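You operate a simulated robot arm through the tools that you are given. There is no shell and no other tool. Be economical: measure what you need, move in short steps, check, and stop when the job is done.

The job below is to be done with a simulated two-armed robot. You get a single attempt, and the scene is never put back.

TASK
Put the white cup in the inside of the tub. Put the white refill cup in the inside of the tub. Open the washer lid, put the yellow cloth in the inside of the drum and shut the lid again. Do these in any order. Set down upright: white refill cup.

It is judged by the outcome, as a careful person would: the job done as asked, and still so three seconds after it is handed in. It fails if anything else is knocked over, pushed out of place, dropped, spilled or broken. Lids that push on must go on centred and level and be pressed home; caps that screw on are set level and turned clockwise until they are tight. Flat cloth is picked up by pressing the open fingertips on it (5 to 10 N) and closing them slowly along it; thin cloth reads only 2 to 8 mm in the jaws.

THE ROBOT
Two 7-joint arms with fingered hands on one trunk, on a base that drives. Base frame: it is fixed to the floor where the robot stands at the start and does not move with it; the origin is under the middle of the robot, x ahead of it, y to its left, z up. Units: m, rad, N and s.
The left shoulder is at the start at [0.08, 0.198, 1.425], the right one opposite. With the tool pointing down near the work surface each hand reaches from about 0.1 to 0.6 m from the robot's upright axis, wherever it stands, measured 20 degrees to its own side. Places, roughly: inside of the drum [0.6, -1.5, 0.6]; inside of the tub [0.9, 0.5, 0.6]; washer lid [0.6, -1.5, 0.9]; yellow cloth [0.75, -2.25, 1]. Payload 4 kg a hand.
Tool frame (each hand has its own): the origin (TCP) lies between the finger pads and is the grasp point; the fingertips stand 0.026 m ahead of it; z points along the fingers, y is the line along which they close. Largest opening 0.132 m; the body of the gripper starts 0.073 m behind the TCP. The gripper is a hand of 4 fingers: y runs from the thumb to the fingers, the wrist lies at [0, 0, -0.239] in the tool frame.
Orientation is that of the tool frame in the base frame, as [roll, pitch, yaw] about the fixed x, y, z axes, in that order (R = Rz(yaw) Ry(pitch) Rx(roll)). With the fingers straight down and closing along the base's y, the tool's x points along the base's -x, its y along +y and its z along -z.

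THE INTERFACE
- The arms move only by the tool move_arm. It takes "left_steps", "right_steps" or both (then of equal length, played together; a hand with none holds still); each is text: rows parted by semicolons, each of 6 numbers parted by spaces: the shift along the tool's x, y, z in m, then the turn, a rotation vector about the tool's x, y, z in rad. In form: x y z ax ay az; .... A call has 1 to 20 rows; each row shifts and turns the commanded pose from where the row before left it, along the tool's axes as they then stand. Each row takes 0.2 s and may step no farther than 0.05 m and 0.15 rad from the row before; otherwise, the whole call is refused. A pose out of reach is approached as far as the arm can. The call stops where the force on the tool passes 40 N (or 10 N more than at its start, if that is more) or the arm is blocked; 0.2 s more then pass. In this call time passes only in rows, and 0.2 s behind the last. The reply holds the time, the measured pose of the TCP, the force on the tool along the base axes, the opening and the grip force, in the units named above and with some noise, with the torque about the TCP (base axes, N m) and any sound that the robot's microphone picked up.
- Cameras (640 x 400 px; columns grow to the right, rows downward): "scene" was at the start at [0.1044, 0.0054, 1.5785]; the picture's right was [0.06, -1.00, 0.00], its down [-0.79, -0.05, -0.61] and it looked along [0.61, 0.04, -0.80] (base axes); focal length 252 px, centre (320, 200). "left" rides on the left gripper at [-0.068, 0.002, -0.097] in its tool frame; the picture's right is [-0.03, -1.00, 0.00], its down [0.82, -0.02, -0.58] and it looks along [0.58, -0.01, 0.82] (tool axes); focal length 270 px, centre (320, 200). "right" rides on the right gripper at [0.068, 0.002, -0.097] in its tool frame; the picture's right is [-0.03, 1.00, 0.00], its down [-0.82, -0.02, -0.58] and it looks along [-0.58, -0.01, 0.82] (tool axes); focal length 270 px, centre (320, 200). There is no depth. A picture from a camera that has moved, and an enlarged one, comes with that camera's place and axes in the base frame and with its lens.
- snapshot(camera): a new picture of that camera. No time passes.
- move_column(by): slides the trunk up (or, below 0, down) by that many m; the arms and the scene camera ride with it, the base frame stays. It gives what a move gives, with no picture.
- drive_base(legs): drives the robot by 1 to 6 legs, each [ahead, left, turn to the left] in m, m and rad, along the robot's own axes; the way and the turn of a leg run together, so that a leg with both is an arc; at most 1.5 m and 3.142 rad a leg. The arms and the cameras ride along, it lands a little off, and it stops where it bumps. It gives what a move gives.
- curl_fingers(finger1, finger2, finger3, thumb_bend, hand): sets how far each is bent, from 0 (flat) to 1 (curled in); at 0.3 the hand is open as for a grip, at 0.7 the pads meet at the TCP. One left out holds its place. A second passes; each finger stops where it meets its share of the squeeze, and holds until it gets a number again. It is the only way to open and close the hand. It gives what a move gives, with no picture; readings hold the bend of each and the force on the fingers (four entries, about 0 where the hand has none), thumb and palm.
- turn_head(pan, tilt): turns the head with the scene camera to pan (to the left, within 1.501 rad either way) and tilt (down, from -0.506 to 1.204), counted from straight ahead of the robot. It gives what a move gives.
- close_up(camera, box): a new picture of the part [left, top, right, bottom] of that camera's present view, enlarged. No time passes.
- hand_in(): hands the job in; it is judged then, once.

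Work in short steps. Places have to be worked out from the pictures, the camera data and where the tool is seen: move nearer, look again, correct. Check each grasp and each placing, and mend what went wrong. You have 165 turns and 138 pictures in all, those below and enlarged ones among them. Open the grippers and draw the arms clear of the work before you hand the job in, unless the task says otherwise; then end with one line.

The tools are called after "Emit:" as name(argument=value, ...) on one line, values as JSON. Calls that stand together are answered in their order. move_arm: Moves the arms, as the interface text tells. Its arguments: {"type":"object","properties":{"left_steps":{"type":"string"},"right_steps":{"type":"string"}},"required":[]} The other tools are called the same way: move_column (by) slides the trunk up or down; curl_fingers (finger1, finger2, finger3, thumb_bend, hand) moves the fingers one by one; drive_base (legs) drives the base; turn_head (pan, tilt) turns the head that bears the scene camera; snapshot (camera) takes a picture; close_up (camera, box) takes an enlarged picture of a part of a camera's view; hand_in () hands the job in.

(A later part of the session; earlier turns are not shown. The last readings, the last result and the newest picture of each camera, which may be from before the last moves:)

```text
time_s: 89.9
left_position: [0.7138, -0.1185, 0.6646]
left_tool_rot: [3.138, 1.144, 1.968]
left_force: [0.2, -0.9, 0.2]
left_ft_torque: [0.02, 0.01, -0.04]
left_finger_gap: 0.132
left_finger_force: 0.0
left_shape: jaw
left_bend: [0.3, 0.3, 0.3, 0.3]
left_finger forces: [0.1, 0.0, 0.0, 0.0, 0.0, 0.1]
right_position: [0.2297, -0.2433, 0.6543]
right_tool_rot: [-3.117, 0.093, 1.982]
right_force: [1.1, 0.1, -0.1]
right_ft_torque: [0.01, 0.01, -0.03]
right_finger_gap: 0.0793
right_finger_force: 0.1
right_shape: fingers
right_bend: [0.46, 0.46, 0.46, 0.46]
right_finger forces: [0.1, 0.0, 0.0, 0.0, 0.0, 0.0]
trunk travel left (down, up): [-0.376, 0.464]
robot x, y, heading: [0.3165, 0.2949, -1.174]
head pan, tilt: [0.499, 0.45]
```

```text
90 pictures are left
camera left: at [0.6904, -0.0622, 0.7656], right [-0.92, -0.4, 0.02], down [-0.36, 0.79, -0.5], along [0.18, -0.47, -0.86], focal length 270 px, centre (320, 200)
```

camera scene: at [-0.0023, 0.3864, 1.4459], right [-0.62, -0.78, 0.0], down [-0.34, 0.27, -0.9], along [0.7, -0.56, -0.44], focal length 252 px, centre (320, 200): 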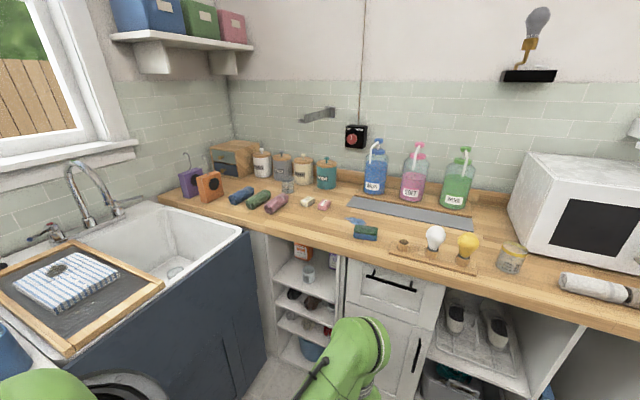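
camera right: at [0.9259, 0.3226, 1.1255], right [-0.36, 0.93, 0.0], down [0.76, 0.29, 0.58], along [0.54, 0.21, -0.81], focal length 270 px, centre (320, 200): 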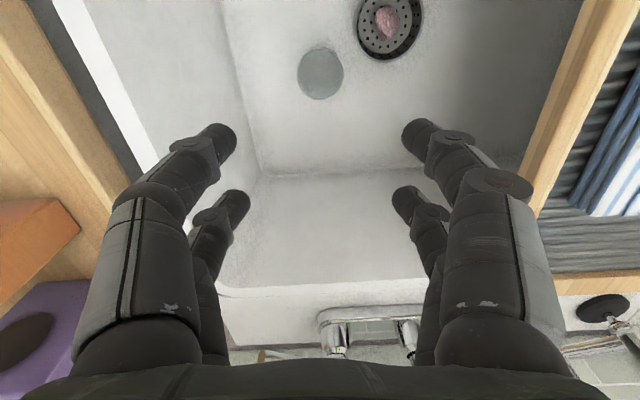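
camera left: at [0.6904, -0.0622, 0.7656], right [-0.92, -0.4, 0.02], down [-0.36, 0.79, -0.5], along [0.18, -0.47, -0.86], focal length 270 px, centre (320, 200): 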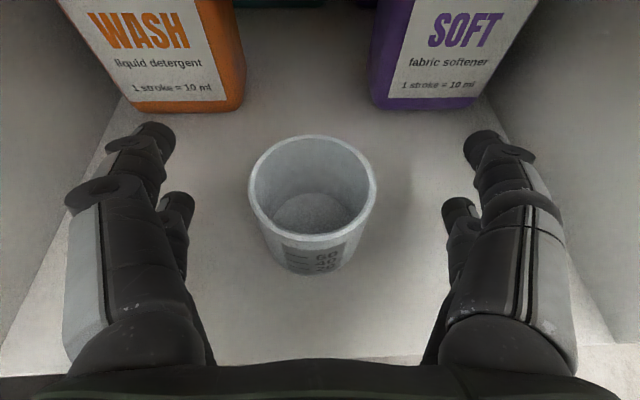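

The cup is only ~0.057 m tall (0.60–0.657). I make the hand steeper (45°), centre it, then lower with the trunk.

Emit:
move_arm(left_steps="0 0 0 0 0.12 0; 0 0 0 0 0.12 0; -0.0057 0.003 0.0057 0 0.11 0")

Emit:
move_column(by=-0.02)

Emit:
snapshot(camera="left")

```text
time_s: 90.7
left_position: [0.7207, -0.1246, 0.6665]
left_tool_rot: [3.139, 0.791, 1.971]
left_force: [-0.9, 0.1, -0.2]
left_ft_torque: [0.01, 0.03, 0.0]
left_finger_gap: 0.1321
left_finger_force: 0.0
left_shape: jaw
left_bend: [0.3, 0.3, 0.3, 0.3]
left_finger forces: [0.1, 0.0, 0.0, 0.1, 0.1, 0.1]
right_position: [0.2292, -0.2437, 0.6549]
right_tool_rot: [-3.116, 0.094, 1.981]
right_force: [0.2, 0.1, 0.1]
right_ft_torque: [0.02, -0.01, 0.01]
right_finger_gap: 0.0794
right_finger_force: 0.2
right_shape: fingers
right_bend: [0.46, 0.46, 0.46, 0.46]
right_finger forces: [0.1, 0.0, 0.0, 0.0, 0.0, 0.0]
trunk travel left (down, up): [-0.376, 0.464]
robot x, y, heading: [0.3134, 0.2931, -1.172]
head pan, tilt: [0.499, 0.45]
```

```text
time_s: 91.3
left_position: [0.7193, -0.1217, 0.6459]
left_tool_rot: [3.141, 0.796, 1.973]
left_force: [-0.1, -0.7, -0.5]
left_ft_torque: [0.01, 0.0, 0.02]
left_finger_gap: 0.1318
left_finger_force: 0.1
left_shape: jaw
left_bend: [0.3, 0.3, 0.3, 0.3]
left_finger forces: [0.0, 0.1, 0.0, 0.0, 0.0, 0.0]
right_position: [0.2299, -0.2424, 0.6373]
right_tool_rot: [-3.116, 0.096, 1.982]
right_force: [-0.8, -0.1, 0.8]
right_ft_torque: [0.0, 0.01, 0.0]
right_finger_gap: 0.0794
right_finger_force: 0.1
right_shape: fingers
right_bend: [0.46, 0.46, 0.46, 0.46]
right_finger forces: [0.0, 0.0, 0.0, 0.0, 0.0, 0.0]
trunk travel left (down, up): [-0.356, 0.484]
robot x, y, heading: [0.3126, 0.2934, -1.174]
head pan, tilt: [0.499, 0.45]
```

```text
89 pictures are left
camera left: at [0.7115, -0.1022, 0.7617], right [-0.91, -0.41, 0.02], down [-0.4, 0.9, -0.18], along [0.06, -0.17, -0.98], focal length 270 px, centre (320, 200)
```

left: 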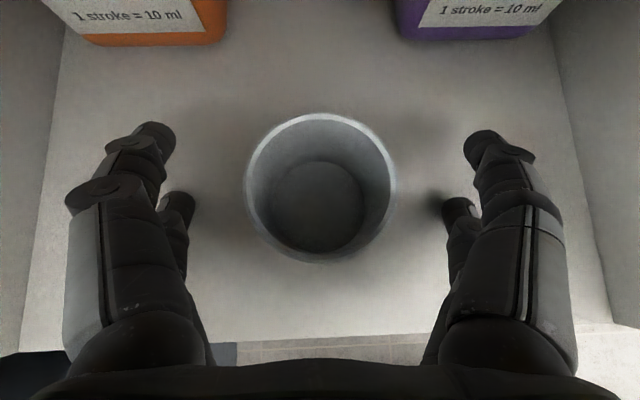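

Cup centred between the fingers. Close the left hand gradually.

Emit:
curl_fingers(hand="left", finger1=0.5, finger2=0.5, finger3=0.5, thumb_bend=0.5)

Emit:
curl_fingers(hand="left", finger1=0.62, finger2=0.62, finger3=0.62, thumb_bend=0.62)

Emit:
snapshot(camera="left")

```text
time_s: 92.3
left_position: [0.7204, -0.1225, 0.6488]
left_tool_rot: [3.14, 0.801, 1.972]
left_force: [1.9, -2.5, 19.1]
left_ft_torque: [-0.3, 0.0, 0.03]
left_finger_gap: 0.0666
left_finger_force: 9.4
left_shape: fingers
left_bend: [0.5, 0.48, 0.48, 0.5]
left_finger forces: [0.0, 8.1, 10.6, 0.0, 0.0, 0.0]
right_position: [0.2305, -0.2414, 0.6361]
right_tool_rot: [-3.114, 0.094, 1.983]
right_force: [0.2, -0.5, 0.9]
right_ft_torque: [-0.03, -0.02, -0.01]
right_finger_gap: 0.0794
right_finger_force: 0.1
right_shape: fingers
right_bend: [0.46, 0.46, 0.46, 0.46]
right_finger forces: [0.0, 0.0, 0.1, 0.1, 0.1, 0.1]
trunk travel left (down, up): [-0.356, 0.484]
robot x, y, heading: [0.3131, 0.2914, -1.171]
head pan, tilt: [0.499, 0.45]
```

```text
time_s: 93.3
left_position: [0.7201, -0.1214, 0.6499]
left_tool_rot: [3.14, 0.8, 1.971]
left_force: [0.0, -1.7, 29.9]
left_ft_torque: [-0.29, 0.03, 0.03]
left_finger_gap: 0.0285
left_finger_force: 18.3
left_shape: fingers
left_bend: [0.61, 0.57, 0.57, 0.62]
left_finger forces: [0.4, 16.3, 19.0, 0.1, 0.7, 0.1]
right_position: [0.2301, -0.242, 0.6359]
right_tool_rot: [-3.115, 0.096, 1.983]
right_force: [0.6, -0.7, 0.6]
right_ft_torque: [0.0, 0.02, -0.01]
right_finger_gap: 0.0793
right_finger_force: 0.0
right_shape: fingers
right_bend: [0.46, 0.46, 0.46, 0.46]
right_finger forces: [0.1, 0.0, 0.0, 0.0, 0.0, 0.0]
trunk travel left (down, up): [-0.356, 0.484]
robot x, y, heading: [0.3116, 0.2937, -1.173]
head pan, tilt: [0.499, 0.45]
```

```text
88 pictures are left
camera left: at [0.7112, -0.1018, 0.7638], right [-0.91, -0.41, 0.02], down [-0.4, 0.9, -0.18], along [0.06, -0.17, -0.98], focal length 270 px, centre (320, 200)
```

left: 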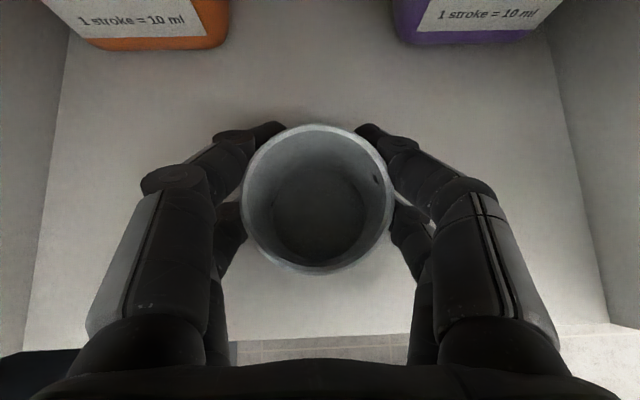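

The fingertips press on the shelf (30 N up). Open, raise 1.5 cm and re-close.

Emit:
curl_fingers(hand="left", finger1=0.46, finger2=0.46, finger3=0.46, thumb_bend=0.46)

Emit:
move_column(by=0.012)

Emit:
curl_fingers(hand="left", finger1=0.56, finger2=0.56, finger3=0.56, thumb_bend=0.56)

Emit:
snapshot(camera="left")

```text
time_s: 94.3
left_position: [0.7203, -0.1229, 0.6495]
left_tool_rot: [3.14, 0.802, 1.973]
left_force: [1.3, -1.9, 31.1]
left_ft_torque: [-0.34, -0.1, 0.12]
left_finger_gap: 0.0789
left_finger_force: 15.7
left_shape: fingers
left_bend: [0.46, 0.56, 0.57, 0.46]
left_finger forces: [0.1, 14.2, 17.8, 0.0, 0.0, 0.0]
right_position: [0.2289, -0.241, 0.6367]
right_tool_rot: [-3.115, 0.096, 1.982]
right_force: [-0.8, -0.4, 0.2]
right_ft_torque: [0.04, 0.01, -0.01]
right_finger_gap: 0.0794
right_finger_force: 0.0
right_shape: fingers
right_bend: [0.46, 0.46, 0.46, 0.46]
right_finger forces: [0.0, 0.0, 0.0, 0.0, 0.1, 0.0]
trunk travel left (down, up): [-0.356, 0.484]
robot x, y, heading: [0.3146, 0.2939, -1.172]
head pan, tilt: [0.499, 0.45]
```

```text
time_s: 94.9
left_position: [0.7172, -0.1217, 0.6554]
left_tool_rot: [3.139, 0.79, 1.971]
left_force: [0.2, -1.0, 0.3]
left_ft_torque: [-0.02, 0.03, -0.01]
left_finger_gap: 0.0789
left_finger_force: 0.1
left_shape: fingers
left_bend: [0.46, 0.46, 0.46, 0.46]
left_finger forces: [0.0, 0.1, 0.0, 0.1, 0.0, 0.0]
right_position: [0.2275, -0.2414, 0.6432]
right_tool_rot: [-3.12, 0.088, 1.979]
right_force: [0.5, -0.9, 1.2]
right_ft_torque: [0.09, 0.02, 0.0]
right_finger_gap: 0.0794
right_finger_force: 0.0
right_shape: fingers
right_bend: [0.46, 0.46, 0.46, 0.46]
right_finger forces: [0.1, 0.0, 0.0, 0.0, 0.0, 0.0]
trunk travel left (down, up): [-0.368, 0.472]
robot x, y, heading: [0.3163, 0.2948, -1.175]
head pan, tilt: [0.499, 0.45]
```

```text
time_s: 95.9
left_position: [0.7177, -0.1231, 0.6585]
left_tool_rot: [3.137, 0.796, 1.967]
left_force: [-0.3, 0.6, -0.2]
left_ft_torque: [0.0, -0.02, 0.0]
left_finger_gap: 0.046
left_finger_force: 1.2
left_shape: fingers
left_bend: [0.56, 0.54, 0.54, 0.56]
left_finger forces: [0.0, 1.3, 1.1, 0.0, 0.0, 0.1]
right_position: [0.2283, -0.2423, 0.6456]
right_tool_rot: [-3.121, 0.092, 1.982]
right_force: [0.0, 0.2, -0.8]
right_ft_torque: [-0.03, 0.0, -0.01]
right_finger_gap: 0.0791
right_finger_force: 0.0
right_shape: fingers
right_bend: [0.46, 0.46, 0.46, 0.46]
right_finger forces: [0.0, 0.0, 0.0, 0.0, 0.0, 0.0]
trunk travel left (down, up): [-0.368, 0.472]
robot x, y, heading: [0.3158, 0.2947, -1.171]
head pan, tilt: [0.499, 0.45]
```

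```text
87 pictures are left
camera left: at [0.7091, -0.1033, 0.7742], right [-0.91, -0.41, 0.01], down [-0.4, 0.9, -0.18], along [0.06, -0.17, -0.98], focal length 270 px, centre (320, 200)
```

left: 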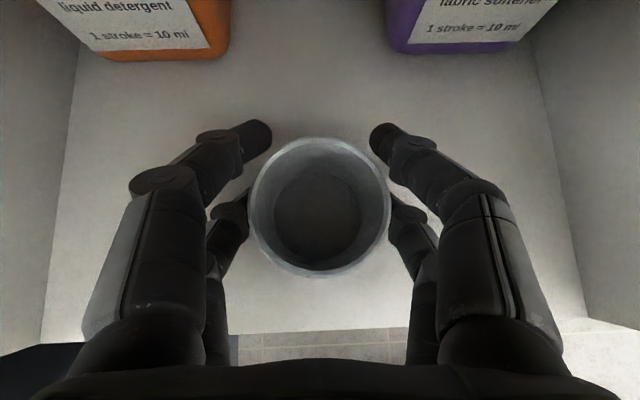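

The front fingertips sit too far forward of the cup's centre. Open slightly, pull back 1 cm, close again.

Emit:
curl_fingers(hand="left", finger1=0.48, finger2=0.48, finger3=0.48, thumb_bend=0.48)

Emit:
move_arm(left_steps="0.008 0 -0.007 0 0 0")

Emit:
curl_fingers(hand="left", finger1=0.6, finger2=0.6, finger3=0.6, thumb_bend=0.6)

Emit:
snapshot(camera="left")

```text
time_s: 96.9
left_position: [0.7172, -0.1236, 0.6591]
left_tool_rot: [3.136, 0.796, 1.969]
left_force: [0.4, -0.1, -0.9]
left_ft_torque: [-0.04, 0.02, 0.0]
left_finger_gap: 0.072
left_finger_force: 0.1
left_shape: fingers
left_bend: [0.48, 0.48, 0.48, 0.48]
left_finger forces: [0.0, 0.1, 0.1, 0.1, 0.1, 0.0]
right_position: [0.2284, -0.2426, 0.6447]
right_tool_rot: [-3.119, 0.092, 1.982]
right_force: [0.7, -0.3, -0.7]
right_ft_torque: [0.01, 0.03, 0.01]
right_finger_gap: 0.0793
right_finger_force: 0.0
right_shape: fingers
right_bend: [0.46, 0.46, 0.46, 0.46]
right_finger forces: [0.0, 0.0, 0.1, 0.1, 0.1, 0.1]
trunk travel left (down, up): [-0.368, 0.472]
robot x, y, heading: [0.3125, 0.2897, -1.173]
head pan, tilt: [0.499, 0.45]
```

```text
time_s: 97.3
left_position: [0.7141, -0.1127, 0.6579]
left_tool_rot: [3.137, 0.795, 1.969]
left_force: [0.3, 0.2, -0.9]
left_ft_torque: [-0.01, -0.01, -0.03]
left_finger_gap: 0.0721
left_finger_force: 0.0
left_shape: fingers
left_bend: [0.48, 0.48, 0.48, 0.48]
left_finger forces: [0.0, 0.0, 0.0, 0.0, 0.0, 0.0]
right_position: [0.2286, -0.2411, 0.6464]
right_tool_rot: [-3.12, 0.093, 1.981]
right_force: [0.8, -0.1, 0.1]
right_ft_torque: [-0.01, -0.02, 0.0]
right_finger_gap: 0.0791
right_finger_force: 0.0
right_shape: fingers
right_bend: [0.46, 0.46, 0.46, 0.46]
right_finger forces: [0.0, 0.0, 0.0, 0.0, 0.1, 0.0]
trunk travel left (down, up): [-0.368, 0.472]
robot x, y, heading: [0.3187, 0.2936, -1.172]
head pan, tilt: [0.499, 0.45]
```

```text
time_s: 98.3
left_position: [0.713, -0.1124, 0.6581]
left_tool_rot: [3.137, 0.796, 1.969]
left_force: [0.0, 0.2, 1.1]
left_ft_torque: [0.02, 0.02, -0.02]
left_finger_gap: 0.0407
left_finger_force: 7.0
left_shape: fingers
left_bend: [0.57, 0.54, 0.55, 0.59]
left_finger forces: [1.9, 4.1, 3.6, 0.1, 2.8, 0.1]
right_position: [0.2279, -0.2433, 0.647]
right_tool_rot: [-3.12, 0.096, 1.982]
right_force: [0.1, 0.0, -0.3]
right_ft_torque: [-0.02, 0.0, 0.0]
right_finger_gap: 0.0794
right_finger_force: 0.0
right_shape: fingers
right_bend: [0.46, 0.46, 0.46, 0.46]
right_finger forces: [0.0, 0.0, 0.0, 0.0, 0.0, 0.1]
trunk travel left (down, up): [-0.368, 0.472]
robot x, y, heading: [0.3127, 0.2952, -1.174]
head pan, tilt: [0.499, 0.45]
```

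```text
86 pictures are left
camera left: at [0.705, -0.0933, 0.7738], right [-0.91, -0.41, 0.01], down [-0.4, 0.9, -0.18], along [0.06, -0.17, -0.98], focal length 270 px, centre (320, 200)
```

left: 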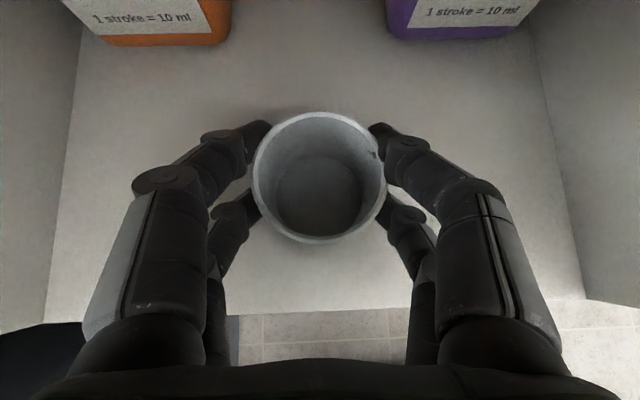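

All four contacts share the load like the first grasp. Lift 3 cm and check.

Emit:
move_column(by=0.03)

Emit:
snapshot(camera="left")

```text
time_s: 99.1
left_position: [0.7171, -0.117, 0.6851]
left_tool_rot: [3.14, 0.789, 1.974]
left_force: [-0.2, 0.0, -0.9]
left_ft_torque: [0.0, 0.03, -0.04]
left_finger_gap: 0.0408
left_finger_force: 5.5
left_shape: fingers
left_bend: [0.57, 0.54, 0.55, 0.59]
left_finger forces: [2.0, 3.8, 3.5, 0.0, 2.4, 0.0]
right_position: [0.2337, -0.2475, 0.6758]
right_tool_rot: [-3.116, 0.093, 1.983]
right_force: [0.1, 0.7, 0.2]
right_ft_torque: [-0.01, -0.01, 0.01]
right_finger_gap: 0.0795
right_finger_force: 0.1
right_shape: fingers
right_bend: [0.46, 0.46, 0.46, 0.46]
right_finger forces: [0.1, 0.1, 0.0, 0.1, 0.0, 0.1]
trunk travel left (down, up): [-0.398, 0.442]
robot x, y, heading: [0.3176, 0.2926, -1.171]
head pan, tilt: [0.499, 0.45]
```

```text
85 pictures are left
camera left: at [0.71, -0.0966, 0.7999], right [-0.91, -0.41, 0.02], down [-0.41, 0.9, -0.17], along [0.05, -0.16, -0.98], focal length 270 px, centre (320, 200)
```

left: 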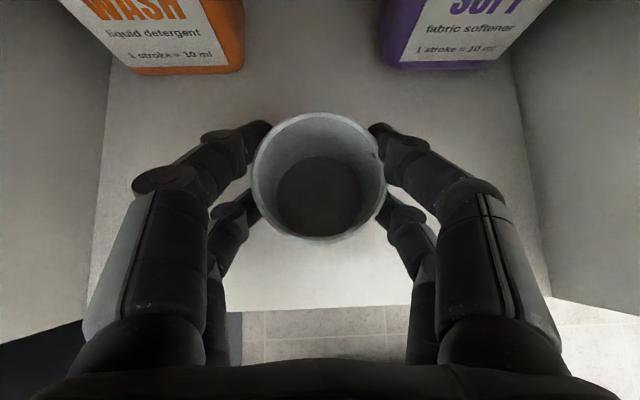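

Held firmly. Back out of the cabinet, raise the trunk, shift right 5 cm.

Emit:
drive_base(legs=[[-0.26, 0, 0], [0, -0.05, 0]])

Emit:
move_column(by=0.36)

Emit:
drive_base(legs=[[0.18, 0, 0]])

Emit:
snapshot(camera="left")

Emit:
snapshot(camera="scene")

```text
time_s: 101.5
left_position: [0.5706, 0.1023, 0.6839]
left_tool_rot: [3.14, 0.788, 1.969]
left_force: [-0.6, 1.0, -0.7]
left_ft_torque: [0.01, 0.04, 0.01]
left_finger_gap: 0.0406
left_finger_force: 6.1
left_shape: fingers
left_bend: [0.57, 0.54, 0.55, 0.59]
left_finger forces: [2.0, 3.8, 3.5, 0.0, 2.4, 0.1]
right_position: [0.0837, -0.0269, 0.6739]
right_tool_rot: [-3.117, 0.088, 1.981]
right_force: [-0.5, 0.2, 0.6]
right_ft_torque: [0.01, -0.02, 0.04]
right_finger_gap: 0.0794
right_finger_force: 0.0
right_shape: fingers
right_bend: [0.46, 0.46, 0.46, 0.46]
right_finger forces: [0.0, 0.0, 0.0, 0.0, 0.0, 0.0]
trunk travel left (down, up): [-0.398, 0.442]
robot x, y, heading: [0.1716, 0.5116, -1.182]
head pan, tilt: [0.499, 0.45]
```

```text
time_s: 105.0
left_position: [0.5718, 0.1019, 1.0444]
left_tool_rot: [3.141, 0.79, 1.97]
left_force: [0.0, -0.3, 0.1]
left_ft_torque: [-0.01, -0.02, 0.0]
left_finger_gap: 0.0408
left_finger_force: 5.6
left_shape: fingers
left_bend: [0.57, 0.54, 0.55, 0.59]
left_finger forces: [1.9, 3.8, 3.5, 0.0, 2.5, 0.0]
right_position: [0.0857, -0.0268, 1.0332]
right_tool_rot: [-3.117, 0.088, 1.979]
right_force: [-0.3, 0.3, -0.5]
right_ft_torque: [-0.01, -0.02, -0.01]
right_finger_gap: 0.0794
right_finger_force: 0.2
right_shape: fingers
right_bend: [0.46, 0.46, 0.46, 0.46]
right_finger forces: [0.0, 0.0, 0.0, 0.0, 0.1, 0.1]
trunk travel left (down, up): [-0.758, 0.082]
robot x, y, heading: [0.1702, 0.5148, -1.168]
head pan, tilt: [0.499, 0.45]
```

```text
time_s: 106.5
left_position: [0.6384, -0.0598, 1.0455]
left_tool_rot: [3.14, 0.793, 1.971]
left_force: [0.2, -0.4, -0.2]
left_ft_torque: [-0.01, 0.03, -0.01]
left_finger_gap: 0.0404
left_finger_force: 6.0
left_shape: fingers
left_bend: [0.57, 0.54, 0.55, 0.59]
left_finger forces: [1.9, 3.8, 3.5, 0.0, 2.4, 0.0]
right_position: [0.1534, -0.1895, 1.0364]
right_tool_rot: [-3.118, 0.089, 1.979]
right_force: [0.2, 0.4, 0.6]
right_ft_torque: [-0.03, 0.01, 0.03]
right_finger_gap: 0.0794
right_finger_force: 0.0
right_shape: fingers
right_bend: [0.46, 0.46, 0.46, 0.46]
right_finger forces: [0.0, 0.0, 0.0, 0.0, 0.0, 0.0]
trunk travel left (down, up): [-0.758, 0.082]
robot x, y, heading: [0.238, 0.3471, -1.174]
head pan, tilt: [0.499, 0.45]
```

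```text
84 pictures are left
camera left: at [0.631, -0.0406, 1.1611], right [-0.91, -0.41, 0.02], down [-0.4, 0.9, -0.17], along [0.06, -0.17, -0.98], focal length 270 px, centre (320, 200)
```

left: 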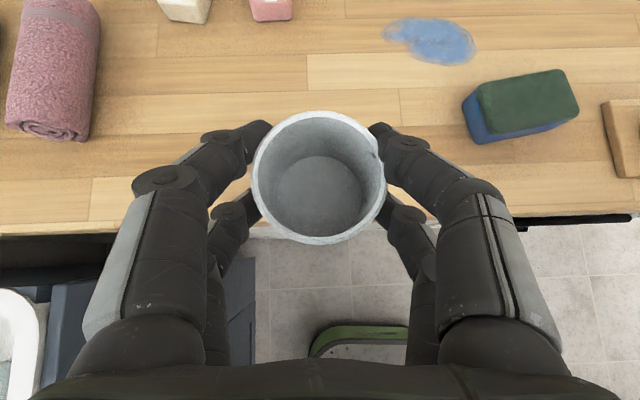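

```text
83 pictures are left
camera scene: at [0.3207, 0.2679, 1.6413], right [-0.62, -0.78, 0.0], down [-0.34, 0.27, -0.9], along [0.7, -0.56, -0.43], focal length 252 px, centre (320, 200)
```

scene: 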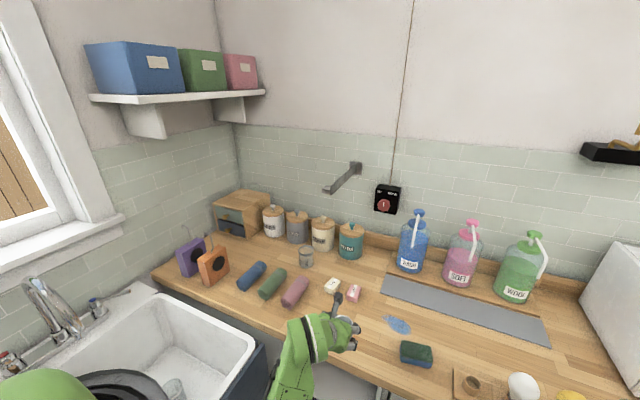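

Cup hovers over the counter's front edge in a free area. Drive ahead 0.085 and lower to just above the counter.

Emit:
drive_base(legs=[[0.085, 0, 0]])

Emit:
move_column(by=-0.058)

Emit:
move_column(by=-0.01)

Emit:
snapshot(camera="left")

```text
time_s: 107.6
left_position: [0.6708, -0.1347, 1.0477]
left_tool_rot: [3.14, 0.795, 1.971]
left_force: [-0.7, 0.9, 0.1]
left_ft_torque: [-0.02, -0.02, 0.02]
left_finger_gap: 0.0403
left_finger_force: 6.0
left_shape: fingers
left_bend: [0.57, 0.54, 0.55, 0.59]
left_finger forces: [2.0, 3.9, 3.5, 0.1, 2.5, 0.0]
right_position: [0.1845, -0.2636, 1.0376]
right_tool_rot: [-3.117, 0.094, 1.98]
right_force: [-0.6, 0.5, 0.2]
right_ft_torque: [-0.04, 0.01, 0.04]
right_finger_gap: 0.0794
right_finger_force: 0.0
right_shape: fingers
right_bend: [0.46, 0.46, 0.46, 0.46]
right_finger forces: [0.0, 0.0, 0.0, 0.1, 0.0, 0.0]
trunk travel left (down, up): [-0.758, 0.082]
robot x, y, heading: [0.2666, 0.2693, -1.173]
head pan, tilt: [0.499, 0.45]
```

```text
time_s: 108.5
left_position: [0.6732, -0.1417, 0.9853]
left_tool_rot: [3.14, 0.79, 1.972]
left_force: [-0.1, 1.0, -0.1]
left_ft_torque: [0.02, -0.02, -0.02]
left_finger_gap: 0.0405
left_finger_force: 6.2
left_shape: fingers
left_bend: [0.57, 0.54, 0.55, 0.59]
left_finger forces: [2.0, 3.9, 3.6, 0.1, 2.4, 0.1]
right_position: [0.1878, -0.2705, 0.9756]
right_tool_rot: [-3.117, 0.087, 1.98]
right_force: [-0.9, 0.0, -0.9]
right_ft_torque: [-0.01, -0.02, -0.03]
right_finger_gap: 0.0795
right_finger_force: 0.1
right_shape: fingers
right_bend: [0.46, 0.46, 0.46, 0.46]
right_finger forces: [0.0, 0.0, 0.0, 0.1, 0.1, 0.0]
trunk travel left (down, up): [-0.7, 0.14]
robot x, y, heading: [0.2724, 0.2706, -1.175]
head pan, tilt: [0.499, 0.45]
```

```text
time_s: 109.1
left_position: [0.6725, -0.1414, 0.9749]
left_tool_rot: [3.138, 0.786, 1.971]
left_force: [0.0, 0.8, -0.9]
left_ft_torque: [-0.02, 0.0, -0.01]
left_finger_gap: 0.0407
left_finger_force: 5.9
left_shape: fingers
left_bend: [0.57, 0.54, 0.55, 0.59]
left_finger forces: [2.0, 4.0, 3.5, 0.0, 2.4, 0.0]
right_position: [0.187, -0.2703, 0.9677]
right_tool_rot: [-3.116, 0.086, 1.981]
right_force: [0.8, 1.0, 0.5]
right_ft_torque: [0.02, -0.01, 0.03]
right_finger_gap: 0.0794
right_finger_force: 0.2
right_shape: fingers
right_bend: [0.46, 0.46, 0.46, 0.46]
right_finger forces: [0.1, 0.0, 0.0, 0.1, 0.1, 0.0]
trunk travel left (down, up): [-0.69, 0.15]
robot x, y, heading: [0.2714, 0.2716, -1.172]
head pan, tilt: [0.499, 0.45]
```

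```text
82 pictures are left
camera left: at [0.6652, -0.1223, 1.0908], right [-0.91, -0.41, 0.02], down [-0.4, 0.9, -0.17], along [0.05, -0.16, -0.99], focal length 270 px, centre (320, 200)
```

left: 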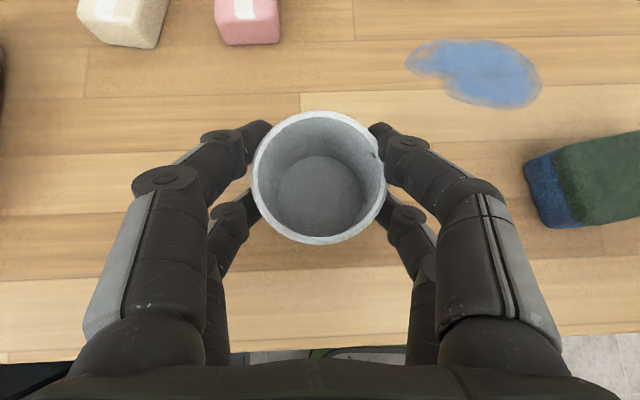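

Before lowering more I check the right hand, which is near the bulb rack.

Emit:
snapshot(camera="right")

```text
81 pictures are left
camera right: at [0.1603, -0.199, 1.0563], right [0.93, 0.37, -0.02], down [0.3, -0.7, 0.65], along [0.23, -0.61, -0.76], focal length 270 px, centre (320, 200)
```

right: 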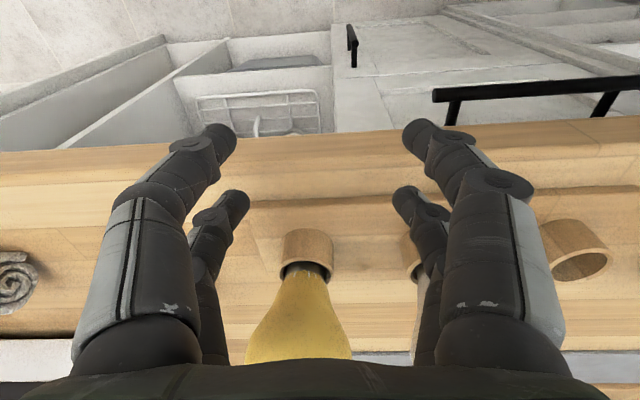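

The right fingers are around the yellow bulb; retract the right hand 6 cm back first.

Emit:
move_arm(right_steps="0.03 0 0 0 0 0; 0.03 0 0 0 0 0; 0 0 -0.02 0 0 0")

Emit:
snapshot(camera="right")

```text
time_s: 109.9
left_position: [0.6738, -0.1414, 0.9776]
left_tool_rot: [-3.141, 0.789, 1.971]
left_force: [-0.7, 0.5, 0.0]
left_ft_torque: [0.03, 0.02, 0.01]
left_finger_gap: 0.0406
left_finger_force: 5.5
left_shape: fingers
left_bend: [0.57, 0.54, 0.55, 0.59]
left_finger forces: [2.0, 3.9, 3.5, 0.0, 2.3, 0.0]
right_position: [0.1615, -0.2138, 0.9817]
right_tool_rot: [-3.115, 0.089, 1.983]
right_force: [0.2, -0.7, 0.2]
right_ft_torque: [0.02, 0.01, 0.01]
right_finger_gap: 0.0796
right_finger_force: 0.1
right_shape: fingers
right_bend: [0.46, 0.46, 0.46, 0.46]
right_finger forces: [0.1, 0.0, 0.1, 0.0, 0.0, 0.0]
trunk travel left (down, up): [-0.69, 0.15]
robot x, y, heading: [0.2737, 0.2658, -1.175]
head pan, tilt: [0.499, 0.45]
```

```text
80 pictures are left
camera right: at [0.1355, -0.1423, 1.072], right [0.93, 0.37, -0.02], down [0.3, -0.7, 0.65], along [0.23, -0.61, -0.76], focal length 270 px, centre (320, 200)
```

right: 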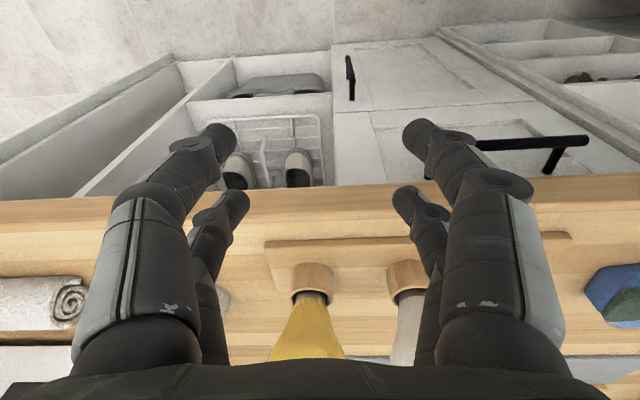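

Right hand is now clear of the rack. Lower the cup the last centimetre.

Emit:
move_column(by=-0.006)

Emit:
move_column(by=-0.004)

```text
time_s: 110.5
left_position: [0.6728, -0.1404, 0.9693]
left_tool_rot: [3.138, 0.79, 1.971]
left_force: [-1.1, -0.2, -0.2]
left_ft_torque: [0.01, 0.03, 0.0]
left_finger_gap: 0.0407
left_finger_force: 5.7
left_shape: fingers
left_bend: [0.57, 0.54, 0.55, 0.59]
left_finger forces: [2.0, 3.9, 3.6, 0.1, 2.4, 0.0]
right_position: [0.1628, -0.214, 0.9757]
right_tool_rot: [-3.116, 0.088, 1.981]
right_force: [-0.2, -0.1, 0.4]
right_ft_torque: [-0.02, 0.03, 0.06]
right_finger_gap: 0.0793
right_finger_force: 0.2
right_shape: fingers
right_bend: [0.46, 0.46, 0.46, 0.46]
right_finger forces: [0.0, 0.1, 0.0, 0.0, 0.0, 0.0]
trunk travel left (down, up): [-0.684, 0.156]
robot x, y, heading: [0.2743, 0.2704, -1.168]
head pan, tilt: [0.499, 0.45]
```

```text
time_s: 111.0
left_position: [0.6732, -0.1409, 0.9653]
left_tool_rot: [3.14, 0.79, 1.97]
left_force: [0.2, 0.0, 0.0]
left_ft_torque: [-0.01, -0.01, 0.02]
left_finger_gap: 0.0406
left_finger_force: 5.6
left_shape: fingers
left_bend: [0.57, 0.54, 0.55, 0.59]
left_finger forces: [2.0, 4.0, 3.5, 0.0, 2.3, 0.1]
right_position: [0.1625, -0.2153, 0.9709]
right_tool_rot: [-3.119, 0.087, 1.981]
right_force: [0.5, 0.5, 0.8]
right_ft_torque: [-0.01, 0.01, 0.01]
right_finger_gap: 0.0794
right_finger_force: 0.0
right_shape: fingers
right_bend: [0.46, 0.46, 0.46, 0.46]
right_finger forces: [0.0, 0.0, 0.1, 0.0, 0.0, 0.0]
trunk travel left (down, up): [-0.68, 0.16]
robot x, y, heading: [0.2722, 0.2683, -1.171]
head pan, tilt: [0.499, 0.45]
```

Emit:
move_column(by=-0.006)

Emit:
move_column(by=-0.005)

Emit:
snapshot(camera="left")

```text
time_s: 111.5
left_position: [0.6729, -0.1413, 0.9612]
left_tool_rot: [3.139, 0.788, 1.969]
left_force: [-0.5, -0.4, -0.2]
left_ft_torque: [-0.01, 0.0, 0.0]
left_finger_gap: 0.0405
left_finger_force: 5.8
left_shape: fingers
left_bend: [0.57, 0.54, 0.55, 0.59]
left_finger forces: [2.0, 3.9, 3.5, 0.0, 2.4, 0.0]
right_position: [0.1629, -0.2131, 0.966]
right_tool_rot: [-3.117, 0.088, 1.983]
right_force: [-0.1, 0.0, 0.2]
right_ft_torque: [-0.02, -0.03, -0.03]
right_finger_gap: 0.0792
right_finger_force: 0.0
right_shape: fingers
right_bend: [0.46, 0.46, 0.46, 0.46]
right_finger forces: [0.1, 0.0, 0.1, 0.0, 0.0, 0.1]
trunk travel left (down, up): [-0.674, 0.166]
robot x, y, heading: [0.2743, 0.2719, -1.174]
head pan, tilt: [0.499, 0.45]
```

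```text
time_s: 112.1
left_position: [0.6724, -0.1405, 0.9574]
left_tool_rot: [3.139, 0.795, 1.969]
left_force: [-0.4, -0.1, 10.4]
left_ft_torque: [-0.13, -0.06, 0.02]
left_finger_gap: 0.0404
left_finger_force: 7.7
left_shape: fingers
left_bend: [0.57, 0.54, 0.55, 0.59]
left_finger forces: [2.5, 4.8, 3.8, 0.0, 3.7, 0.0]
right_position: [0.1615, -0.2133, 0.9609]
right_tool_rot: [-3.119, 0.09, 1.982]
right_force: [-0.1, -0.4, 0.0]
right_ft_torque: [0.0, -0.01, 0.03]
right_finger_gap: 0.0795
right_finger_force: 0.1
right_shape: fingers
right_bend: [0.46, 0.46, 0.46, 0.46]
right_finger forces: [0.0, 0.0, 0.1, 0.0, 0.1, 0.1]
trunk travel left (down, up): [-0.669, 0.171]
robot x, y, heading: [0.2718, 0.2682, -1.172]
head pan, tilt: [0.499, 0.45]
```

```text
79 pictures are left
camera left: at [0.6642, -0.1209, 1.0724], right [-0.91, -0.41, 0.02], down [-0.4, 0.9, -0.18], along [0.06, -0.17, -0.98], focal length 270 px, centre (320, 200)
```

left: 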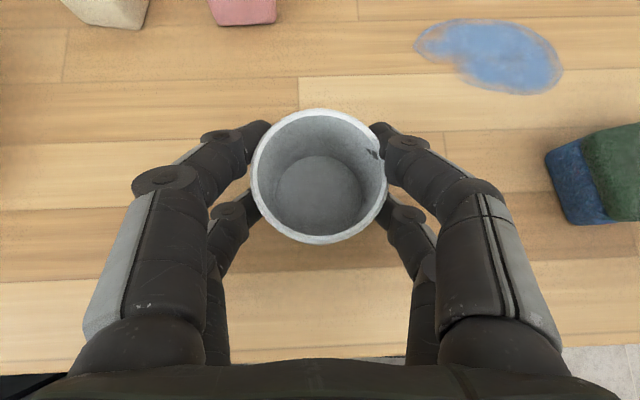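

Contact (10 N): cup is on the counter (z≈0.90). Release and back away.

Emit:
curl_fingers(hand="left", finger1=0.4, finger2=0.4, finger3=0.4, thumb_bend=0.4)

Emit:
snapshot(camera="left")

```text
time_s: 113.1
left_position: [0.6739, -0.1409, 0.9545]
left_tool_rot: [3.141, 0.788, 1.971]
left_force: [-0.5, 0.1, -0.5]
left_ft_torque: [0.03, 0.03, 0.0]
left_finger_gap: 0.0992
left_finger_force: 0.0
left_shape: fingers
left_bend: [0.4, 0.4, 0.4, 0.4]
left_finger forces: [0.0, 0.0, 0.1, 0.0, 0.0, 0.0]
right_position: [0.163, -0.2141, 0.9604]
right_tool_rot: [-3.116, 0.09, 1.981]
right_force: [1.0, 0.1, 0.3]
right_ft_torque: [-0.01, -0.03, -0.01]
right_finger_gap: 0.0792
right_finger_force: 0.0
right_shape: fingers
right_bend: [0.46, 0.46, 0.46, 0.46]
right_finger forces: [0.1, 0.0, 0.1, 0.1, 0.1, 0.0]
trunk travel left (down, up): [-0.669, 0.171]
robot x, y, heading: [0.2686, 0.2659, -1.174]
head pan, tilt: [0.499, 0.45]
```

```text
78 pictures are left
camera left: at [0.6649, -0.1216, 1.07], right [-0.91, -0.41, 0.02], down [-0.4, 0.9, -0.17], along [0.05, -0.16, -0.98], focal length 270 px, centre (320, 200)
```

left: 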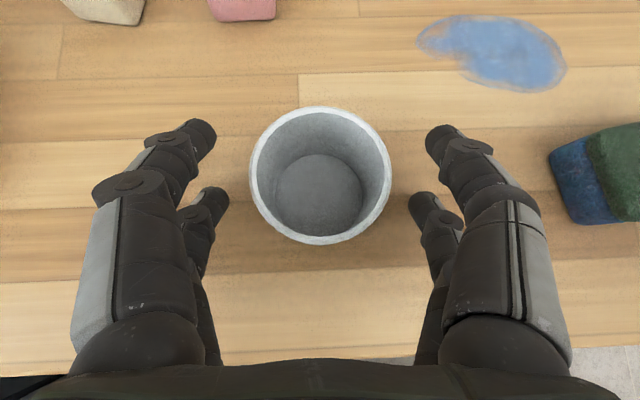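

Cup stands on the counter at (0.676,-0.153). Withdraw the left hand back-up, then restore both hands to straight down.

Emit:
move_arm(left_steps="0 0 -0.04 0 0 0; 0 0 -0.04 0 0 0; 0 0 -0.04 0 0 0; 0 0 -0.03 0 0.13 0; 0 0 0 0 0.13 0; 0 0 0 0 0.13 0; 0 0 0 0 0.13 0; 0 0 0 0 0.13 0; 0 0 0 0 0.135 0", right_steps="0 0 0 0 0 0; 0 0 0 0 0 0; 0 0 0 0 0 0; 0 0 0 0 0.09 0; 0 0 0 0 0 0; 0 0 0 0 0 0; 0 0 0 0 0 0; 0 0 0 0 0 0; 0 0 0 0 0 0")

Emit:
drive_base(legs=[[-0.2, 0, 0]])

Emit:
move_column(by=0.17)

Emit:
turn_head(pan=0.4, tilt=0.7)

Emit:
snapshot(camera="scene")

```text
time_s: 115.1
left_position: [0.6453, -0.0742, 0.9551]
left_tool_rot: [-3.141, 0.002, 1.971]
left_force: [-0.4, 0.0, 0.8]
left_ft_torque: [0.02, 0.02, -0.04]
left_finger_gap: 0.0993
left_finger_force: 0.0
left_shape: fingers
left_bend: [0.4, 0.4, 0.4, 0.4]
left_finger forces: [0.1, 0.0, 0.0, 0.0, 0.1, 0.0]
left hand out of reach, approached as far as the arm can: row 6, 7, 8, 9
right_position: [0.1633, -0.2206, 0.9387]
right_tool_rot: [-3.115, -0.001, 1.98]
right_force: [-0.4, -0.9, -0.3]
right_ft_torque: [0.01, -0.03, 0.02]
right_finger_gap: 0.0793
right_finger_force: 0.1
right_shape: fingers
right_bend: [0.46, 0.46, 0.46, 0.46]
right_finger forces: [0.0, 0.0, 0.0, 0.0, 0.0, 0.0]
right hand out of reach, approached as far as the arm can: row 4
trunk travel left (down, up): [-0.669, 0.171]
robot x, y, heading: [0.2765, 0.2692, -1.175]
head pan, tilt: [0.499, 0.45]
```

```text
time_s: 116.7
left_position: [0.5699, 0.1087, 0.9542]
left_tool_rot: [3.14, 0.002, 1.972]
left_force: [0.1, 0.2, 0.0]
left_ft_torque: [0.03, 0.01, 0.0]
left_finger_gap: 0.0992
left_finger_force: 0.2
left_shape: fingers
left_bend: [0.4, 0.4, 0.4, 0.4]
left_finger forces: [0.0, 0.0, 0.0, 0.0, 0.1, 0.0]
right_position: [0.0879, -0.0367, 0.9391]
right_tool_rot: [-3.116, -0.003, 1.981]
right_force: [0.6, 0.6, -0.9]
right_ft_torque: [0.03, -0.02, 0.01]
right_finger_gap: 0.0794
right_finger_force: 0.1
right_shape: fingers
right_bend: [0.46, 0.46, 0.46, 0.46]
right_finger forces: [0.1, 0.0, 0.0, 0.0, 0.1, 0.0]
trunk travel left (down, up): [-0.669, 0.171]
robot x, y, heading: [0.1894, 0.4542, -1.171]
head pan, tilt: [0.499, 0.45]
```

```text
time_s: 118.6
left_position: [0.5676, 0.1122, 1.1248]
left_tool_rot: [3.141, 0.006, 1.971]
left_force: [0.1, 0.6, -0.1]
left_ft_torque: [-0.01, 0.03, 0.0]
left_finger_gap: 0.0992
left_finger_force: 0.1
left_shape: fingers
left_bend: [0.4, 0.4, 0.4, 0.4]
left_finger forces: [0.0, 0.0, 0.1, 0.0, 0.1, 0.0]
right_position: [0.0867, -0.036, 1.1105]
right_tool_rot: [-3.115, -0.002, 1.98]
right_force: [0.5, -0.7, 0.0]
right_ft_torque: [0.01, 0.01, 0.03]
right_finger_gap: 0.0793
right_finger_force: 0.0
right_shape: fingers
right_bend: [0.46, 0.46, 0.46, 0.46]
right_finger forces: [0.0, 0.0, 0.0, 0.1, 0.0, 0.0]
trunk travel left (down, up): [-0.839, 0.001]
robot x, y, heading: [0.1932, 0.4535, -1.171]
head pan, tilt: [0.499, 0.45]
```

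```text
time_s: 119.4
left_position: [0.5677, 0.1111, 1.1249]
left_tool_rot: [-3.141, 0.003, 1.973]
left_force: [0.0, 0.1, 0.5]
left_ft_torque: [-0.01, -0.01, 0.05]
left_finger_gap: 0.0993
left_finger_force: 0.1
left_shape: fingers
left_bend: [0.4, 0.4, 0.4, 0.4]
left_finger forces: [0.0, 0.0, 0.1, 0.1, 0.1, 0.1]
right_position: [0.0861, -0.0362, 1.1098]
right_tool_rot: [-3.116, 0.001, 1.982]
right_force: [0.5, -0.3, 0.4]
right_ft_torque: [0.01, 0.01, 0.0]
right_finger_gap: 0.0794
right_finger_force: 0.0
right_shape: fingers
right_bend: [0.46, 0.46, 0.46, 0.46]
right_finger forces: [0.0, 0.1, 0.0, 0.0, 0.0, 0.1]
trunk travel left (down, up): [-0.839, 0.001]
robot x, y, heading: [0.1948, 0.4542, -1.173]
head pan, tilt: [0.4, 0.7]
```

```text
77 pictures are left
camera scene: at [0.2674, 0.3666, 1.6997], right [-0.7, -0.72, 0.0], down [-0.46, 0.45, -0.77], along [0.55, -0.53, -0.64], focal length 252 px, centre (320, 200)
```

scene: 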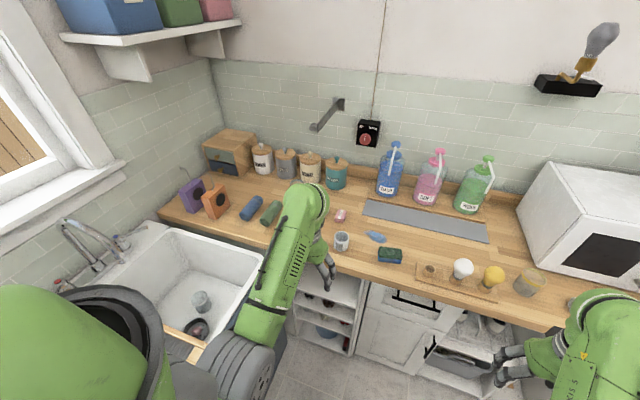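

Cup is upright on the counter. Turn to heading 0 and position as for the first cup.

Emit:
drive_base(legs=[[0, 0, 1.173], [0.03, -0.36, 0]])

Emit:
curl_fingers(hand="right", finger1=0.35, finger2=0.35, finger3=0.35, thumb_bend=0.35)

Emit:
snapshot(camera="right")

```text
time_s: 124.7
left_position: [0.6847, 0.3099, 1.1243]
left_tool_rot: [-3.141, 0.006, -3.129]
left_force: [0.5, -0.2, 0.2]
left_ft_torque: [-0.03, -0.01, 0.0]
left_finger_gap: 0.0995
left_finger_force: 0.0
left_shape: fingers
left_bend: [0.4, 0.4, 0.4, 0.4]
left_finger forces: [0.1, 0.0, 0.0, 0.0, 0.1, 0.0]
right_position: [0.6384, -0.1914, 1.1101]
right_tool_rot: [-3.114, 0.001, -3.123]
right_force: [-0.4, -1.1, 0.0]
right_ft_torque: [-0.05, -0.01, 0.02]
right_finger_gap: 0.0795
right_finger_force: 0.1
right_shape: fingers
right_bend: [0.46, 0.46, 0.46, 0.46]
right_finger forces: [0.0, 0.0, 0.1, 0.1, 0.0, 0.0]
trunk travel left (down, up): [-0.839, 0.001]
robot x, y, heading: [0.2272, 0.0902, 0.008]
head pan, tilt: [0.4, 0.7]
```

```text
time_s: 125.7
left_position: [0.685, 0.3071, 1.1257]
left_tool_rot: [3.141, 0.007, -3.129]
left_force: [-0.3, 0.3, 1.2]
left_ft_torque: [0.02, -0.03, 0.03]
left_finger_gap: 0.0996
left_finger_force: 0.0
left_shape: fingers
left_bend: [0.4, 0.4, 0.4, 0.4]
left_finger forces: [0.0, 0.0, 0.1, 0.0, 0.0, 0.0]
right_position: [0.6392, -0.1947, 1.109]
right_tool_rot: [-3.118, -0.001, -3.122]
right_force: [-0.2, -0.2, -0.1]
right_ft_torque: [0.02, -0.04, -0.05]
right_finger_gap: 0.1161
right_finger_force: 0.1
right_shape: fingers
right_bend: [0.35, 0.35, 0.35, 0.35]
right_finger forces: [0.1, 0.1, 0.0, 0.1, 0.1, 0.0]
trunk travel left (down, up): [-0.839, 0.001]
robot x, y, heading: [0.2295, 0.0918, 0.011]
head pan, tilt: [0.4, 0.7]
```

```text
76 pictures are left
camera right: at [0.5697, -0.1916, 1.2063], right [0.01, 1.0, -0.02], down [0.82, 0.01, 0.58], along [0.58, -0.02, -0.82], focal length 270 px, centre (320, 200)
```

right: 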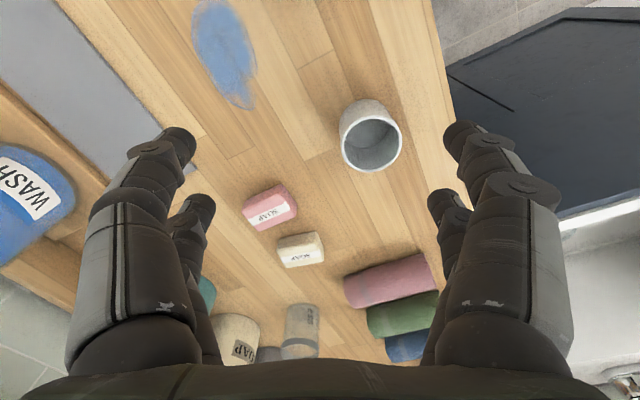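

Cup rim centre at ≈(0.673,-0.150). Align and descend partway.

Emit:
move_arm(right_steps="-0.018 0.021 0 -0.024 0 0; -0.018 0.021 0.03 0 0 0; 0 0 0.04 0 0 0; 0 0 0.03 0 0 0")

Emit:
snapshot(camera="right")

```text
time_s: 126.7
left_position: [0.6847, 0.308, 1.1253]
left_tool_rot: [3.14, 0.006, -3.13]
left_force: [-0.2, 0.5, -0.2]
left_ft_torque: [-0.04, -0.02, 0.02]
left_finger_gap: 0.0993
left_finger_force: 0.1
left_shape: fingers
left_bend: [0.4, 0.4, 0.4, 0.4]
left_finger forces: [0.0, 0.0, 0.0, 0.0, 0.0, 0.0]
right_position: [0.6746, -0.1513, 1.0105]
right_tool_rot: [-3.141, 0.0, -3.124]
right_force: [0.0, 0.2, 0.9]
right_ft_torque: [-0.02, 0.0, 0.02]
right_finger_gap: 0.1163
right_finger_force: 0.1
right_shape: fingers
right_bend: [0.35, 0.35, 0.35, 0.35]
right_finger forces: [0.0, 0.0, 0.0, 0.0, 0.0, 0.0]
trunk travel left (down, up): [-0.839, 0.001]
robot x, y, heading: [0.2224, 0.0931, 0.011]
head pan, tilt: [0.4, 0.7]
```

```text
75 pictures are left
camera right: at [0.6052, -0.1509, 1.1062], right [0.01, 1.0, 0.0], down [0.82, 0.0, 0.58], along [0.58, 0.0, -0.82], focal length 270 px, centre (320, 200)
```

right: 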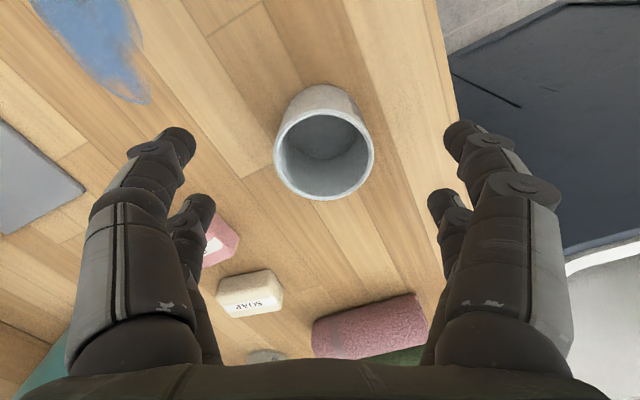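

Fine-adjust by 4 mm, descend to z≈0.945 and close.

Emit:
move_arm(right_steps="0.004 0.002 0.03 0 0 0; 0 0 0.035 0 0 0")

Emit:
curl_fingers(hand="right", finger1=0.5, finger2=0.5, finger3=0.5, thumb_bend=0.5)

Emit:
curl_fingers(hand="right", finger1=0.6, finger2=0.6, finger3=0.6, thumb_bend=0.6)

Emit:
snapshot(camera="right")

```text
time_s: 127.2
left_position: [0.6853, 0.3065, 1.1238]
left_tool_rot: [3.138, 0.004, -3.129]
left_force: [0.3, 0.8, 0.4]
left_ft_torque: [-0.04, 0.04, 0.0]
left_finger_gap: 0.0994
left_finger_force: 0.0
left_shape: fingers
left_bend: [0.4, 0.4, 0.4, 0.4]
left_finger forces: [0.1, 0.0, 0.1, 0.0, 0.0, 0.0]
right_position: [0.672, -0.1494, 0.944]
right_tool_rot: [-3.14, -0.001, -3.121]
right_force: [0.2, 0.3, 0.0]
right_ft_torque: [0.0, -0.01, -0.02]
right_finger_gap: 0.1162
right_finger_force: 0.1
right_shape: fingers
right_bend: [0.35, 0.35, 0.35, 0.35]
right_finger forces: [0.1, 0.0, 0.0, 0.1, 0.0, 0.1]
trunk travel left (down, up): [-0.839, 0.001]
robot x, y, heading: [0.2297, 0.0926, 0.011]
head pan, tilt: [0.4, 0.7]
```

```text
time_s: 128.2
left_position: [0.6852, 0.3076, 1.1253]
left_tool_rot: [3.142, 0.005, -3.129]
left_force: [0.1, -1.0, -0.1]
left_ft_torque: [0.01, -0.02, -0.01]
left_finger_gap: 0.0994
left_finger_force: 0.1
left_shape: fingers
left_bend: [0.4, 0.4, 0.4, 0.4]
left_finger forces: [0.0, 0.1, 0.0, 0.0, 0.0, 0.0]
right_position: [0.6698, -0.1496, 0.9438]
right_tool_rot: [-3.139, 0.001, -3.123]
right_force: [-0.9, -0.3, 0.0]
right_ft_torque: [-0.01, 0.0, -0.02]
right_finger_gap: 0.0665
right_finger_force: 0.1
right_shape: fingers
right_bend: [0.5, 0.5, 0.5, 0.5]
right_finger forces: [0.1, 0.0, 0.1, 0.0, 0.0, 0.0]
trunk travel left (down, up): [-0.839, 0.001]
robot x, y, heading: [0.2238, 0.0921, 0.003]
head pan, tilt: [0.4, 0.7]
```

```text
time_s: 129.2
left_position: [0.6854, 0.3077, 1.1251]
left_tool_rot: [3.139, 0.006, -3.131]
left_force: [0.2, -0.3, -0.2]
left_ft_torque: [0.01, -0.01, 0.01]
left_finger_gap: 0.0995
left_finger_force: 0.1
left_shape: fingers
left_bend: [0.4, 0.4, 0.4, 0.4]
left_finger forces: [0.0, 0.0, 0.0, 0.0, 0.0, 0.1]
right_position: [0.6707, -0.1496, 0.9434]
right_tool_rot: [3.141, 0.0, -3.122]
right_force: [1.2, -0.1, 0.1]
right_ft_torque: [-0.02, -0.01, 0.03]
right_finger_gap: 0.0336
right_finger_force: 3.3
right_shape: fingers
right_bend: [0.6, 0.55, 0.55, 0.6]
right_finger forces: [0.1, 3.5, 3.6, 0.0, 0.2, 0.1]
trunk travel left (down, up): [-0.839, 0.001]
robot x, y, heading: [0.2281, 0.0924, 0.01]
head pan, tilt: [0.4, 0.7]
```

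```text
74 pictures are left
camera right: at [0.6015, -0.1489, 1.0403], right [0.01, 1.0, 0.0], down [0.82, 0.0, 0.58], along [0.58, 0.0, -0.82], focal length 270 px, centre (320, 200)
```

right: 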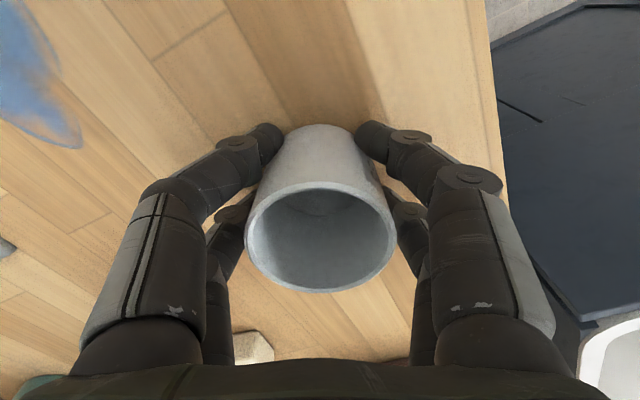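

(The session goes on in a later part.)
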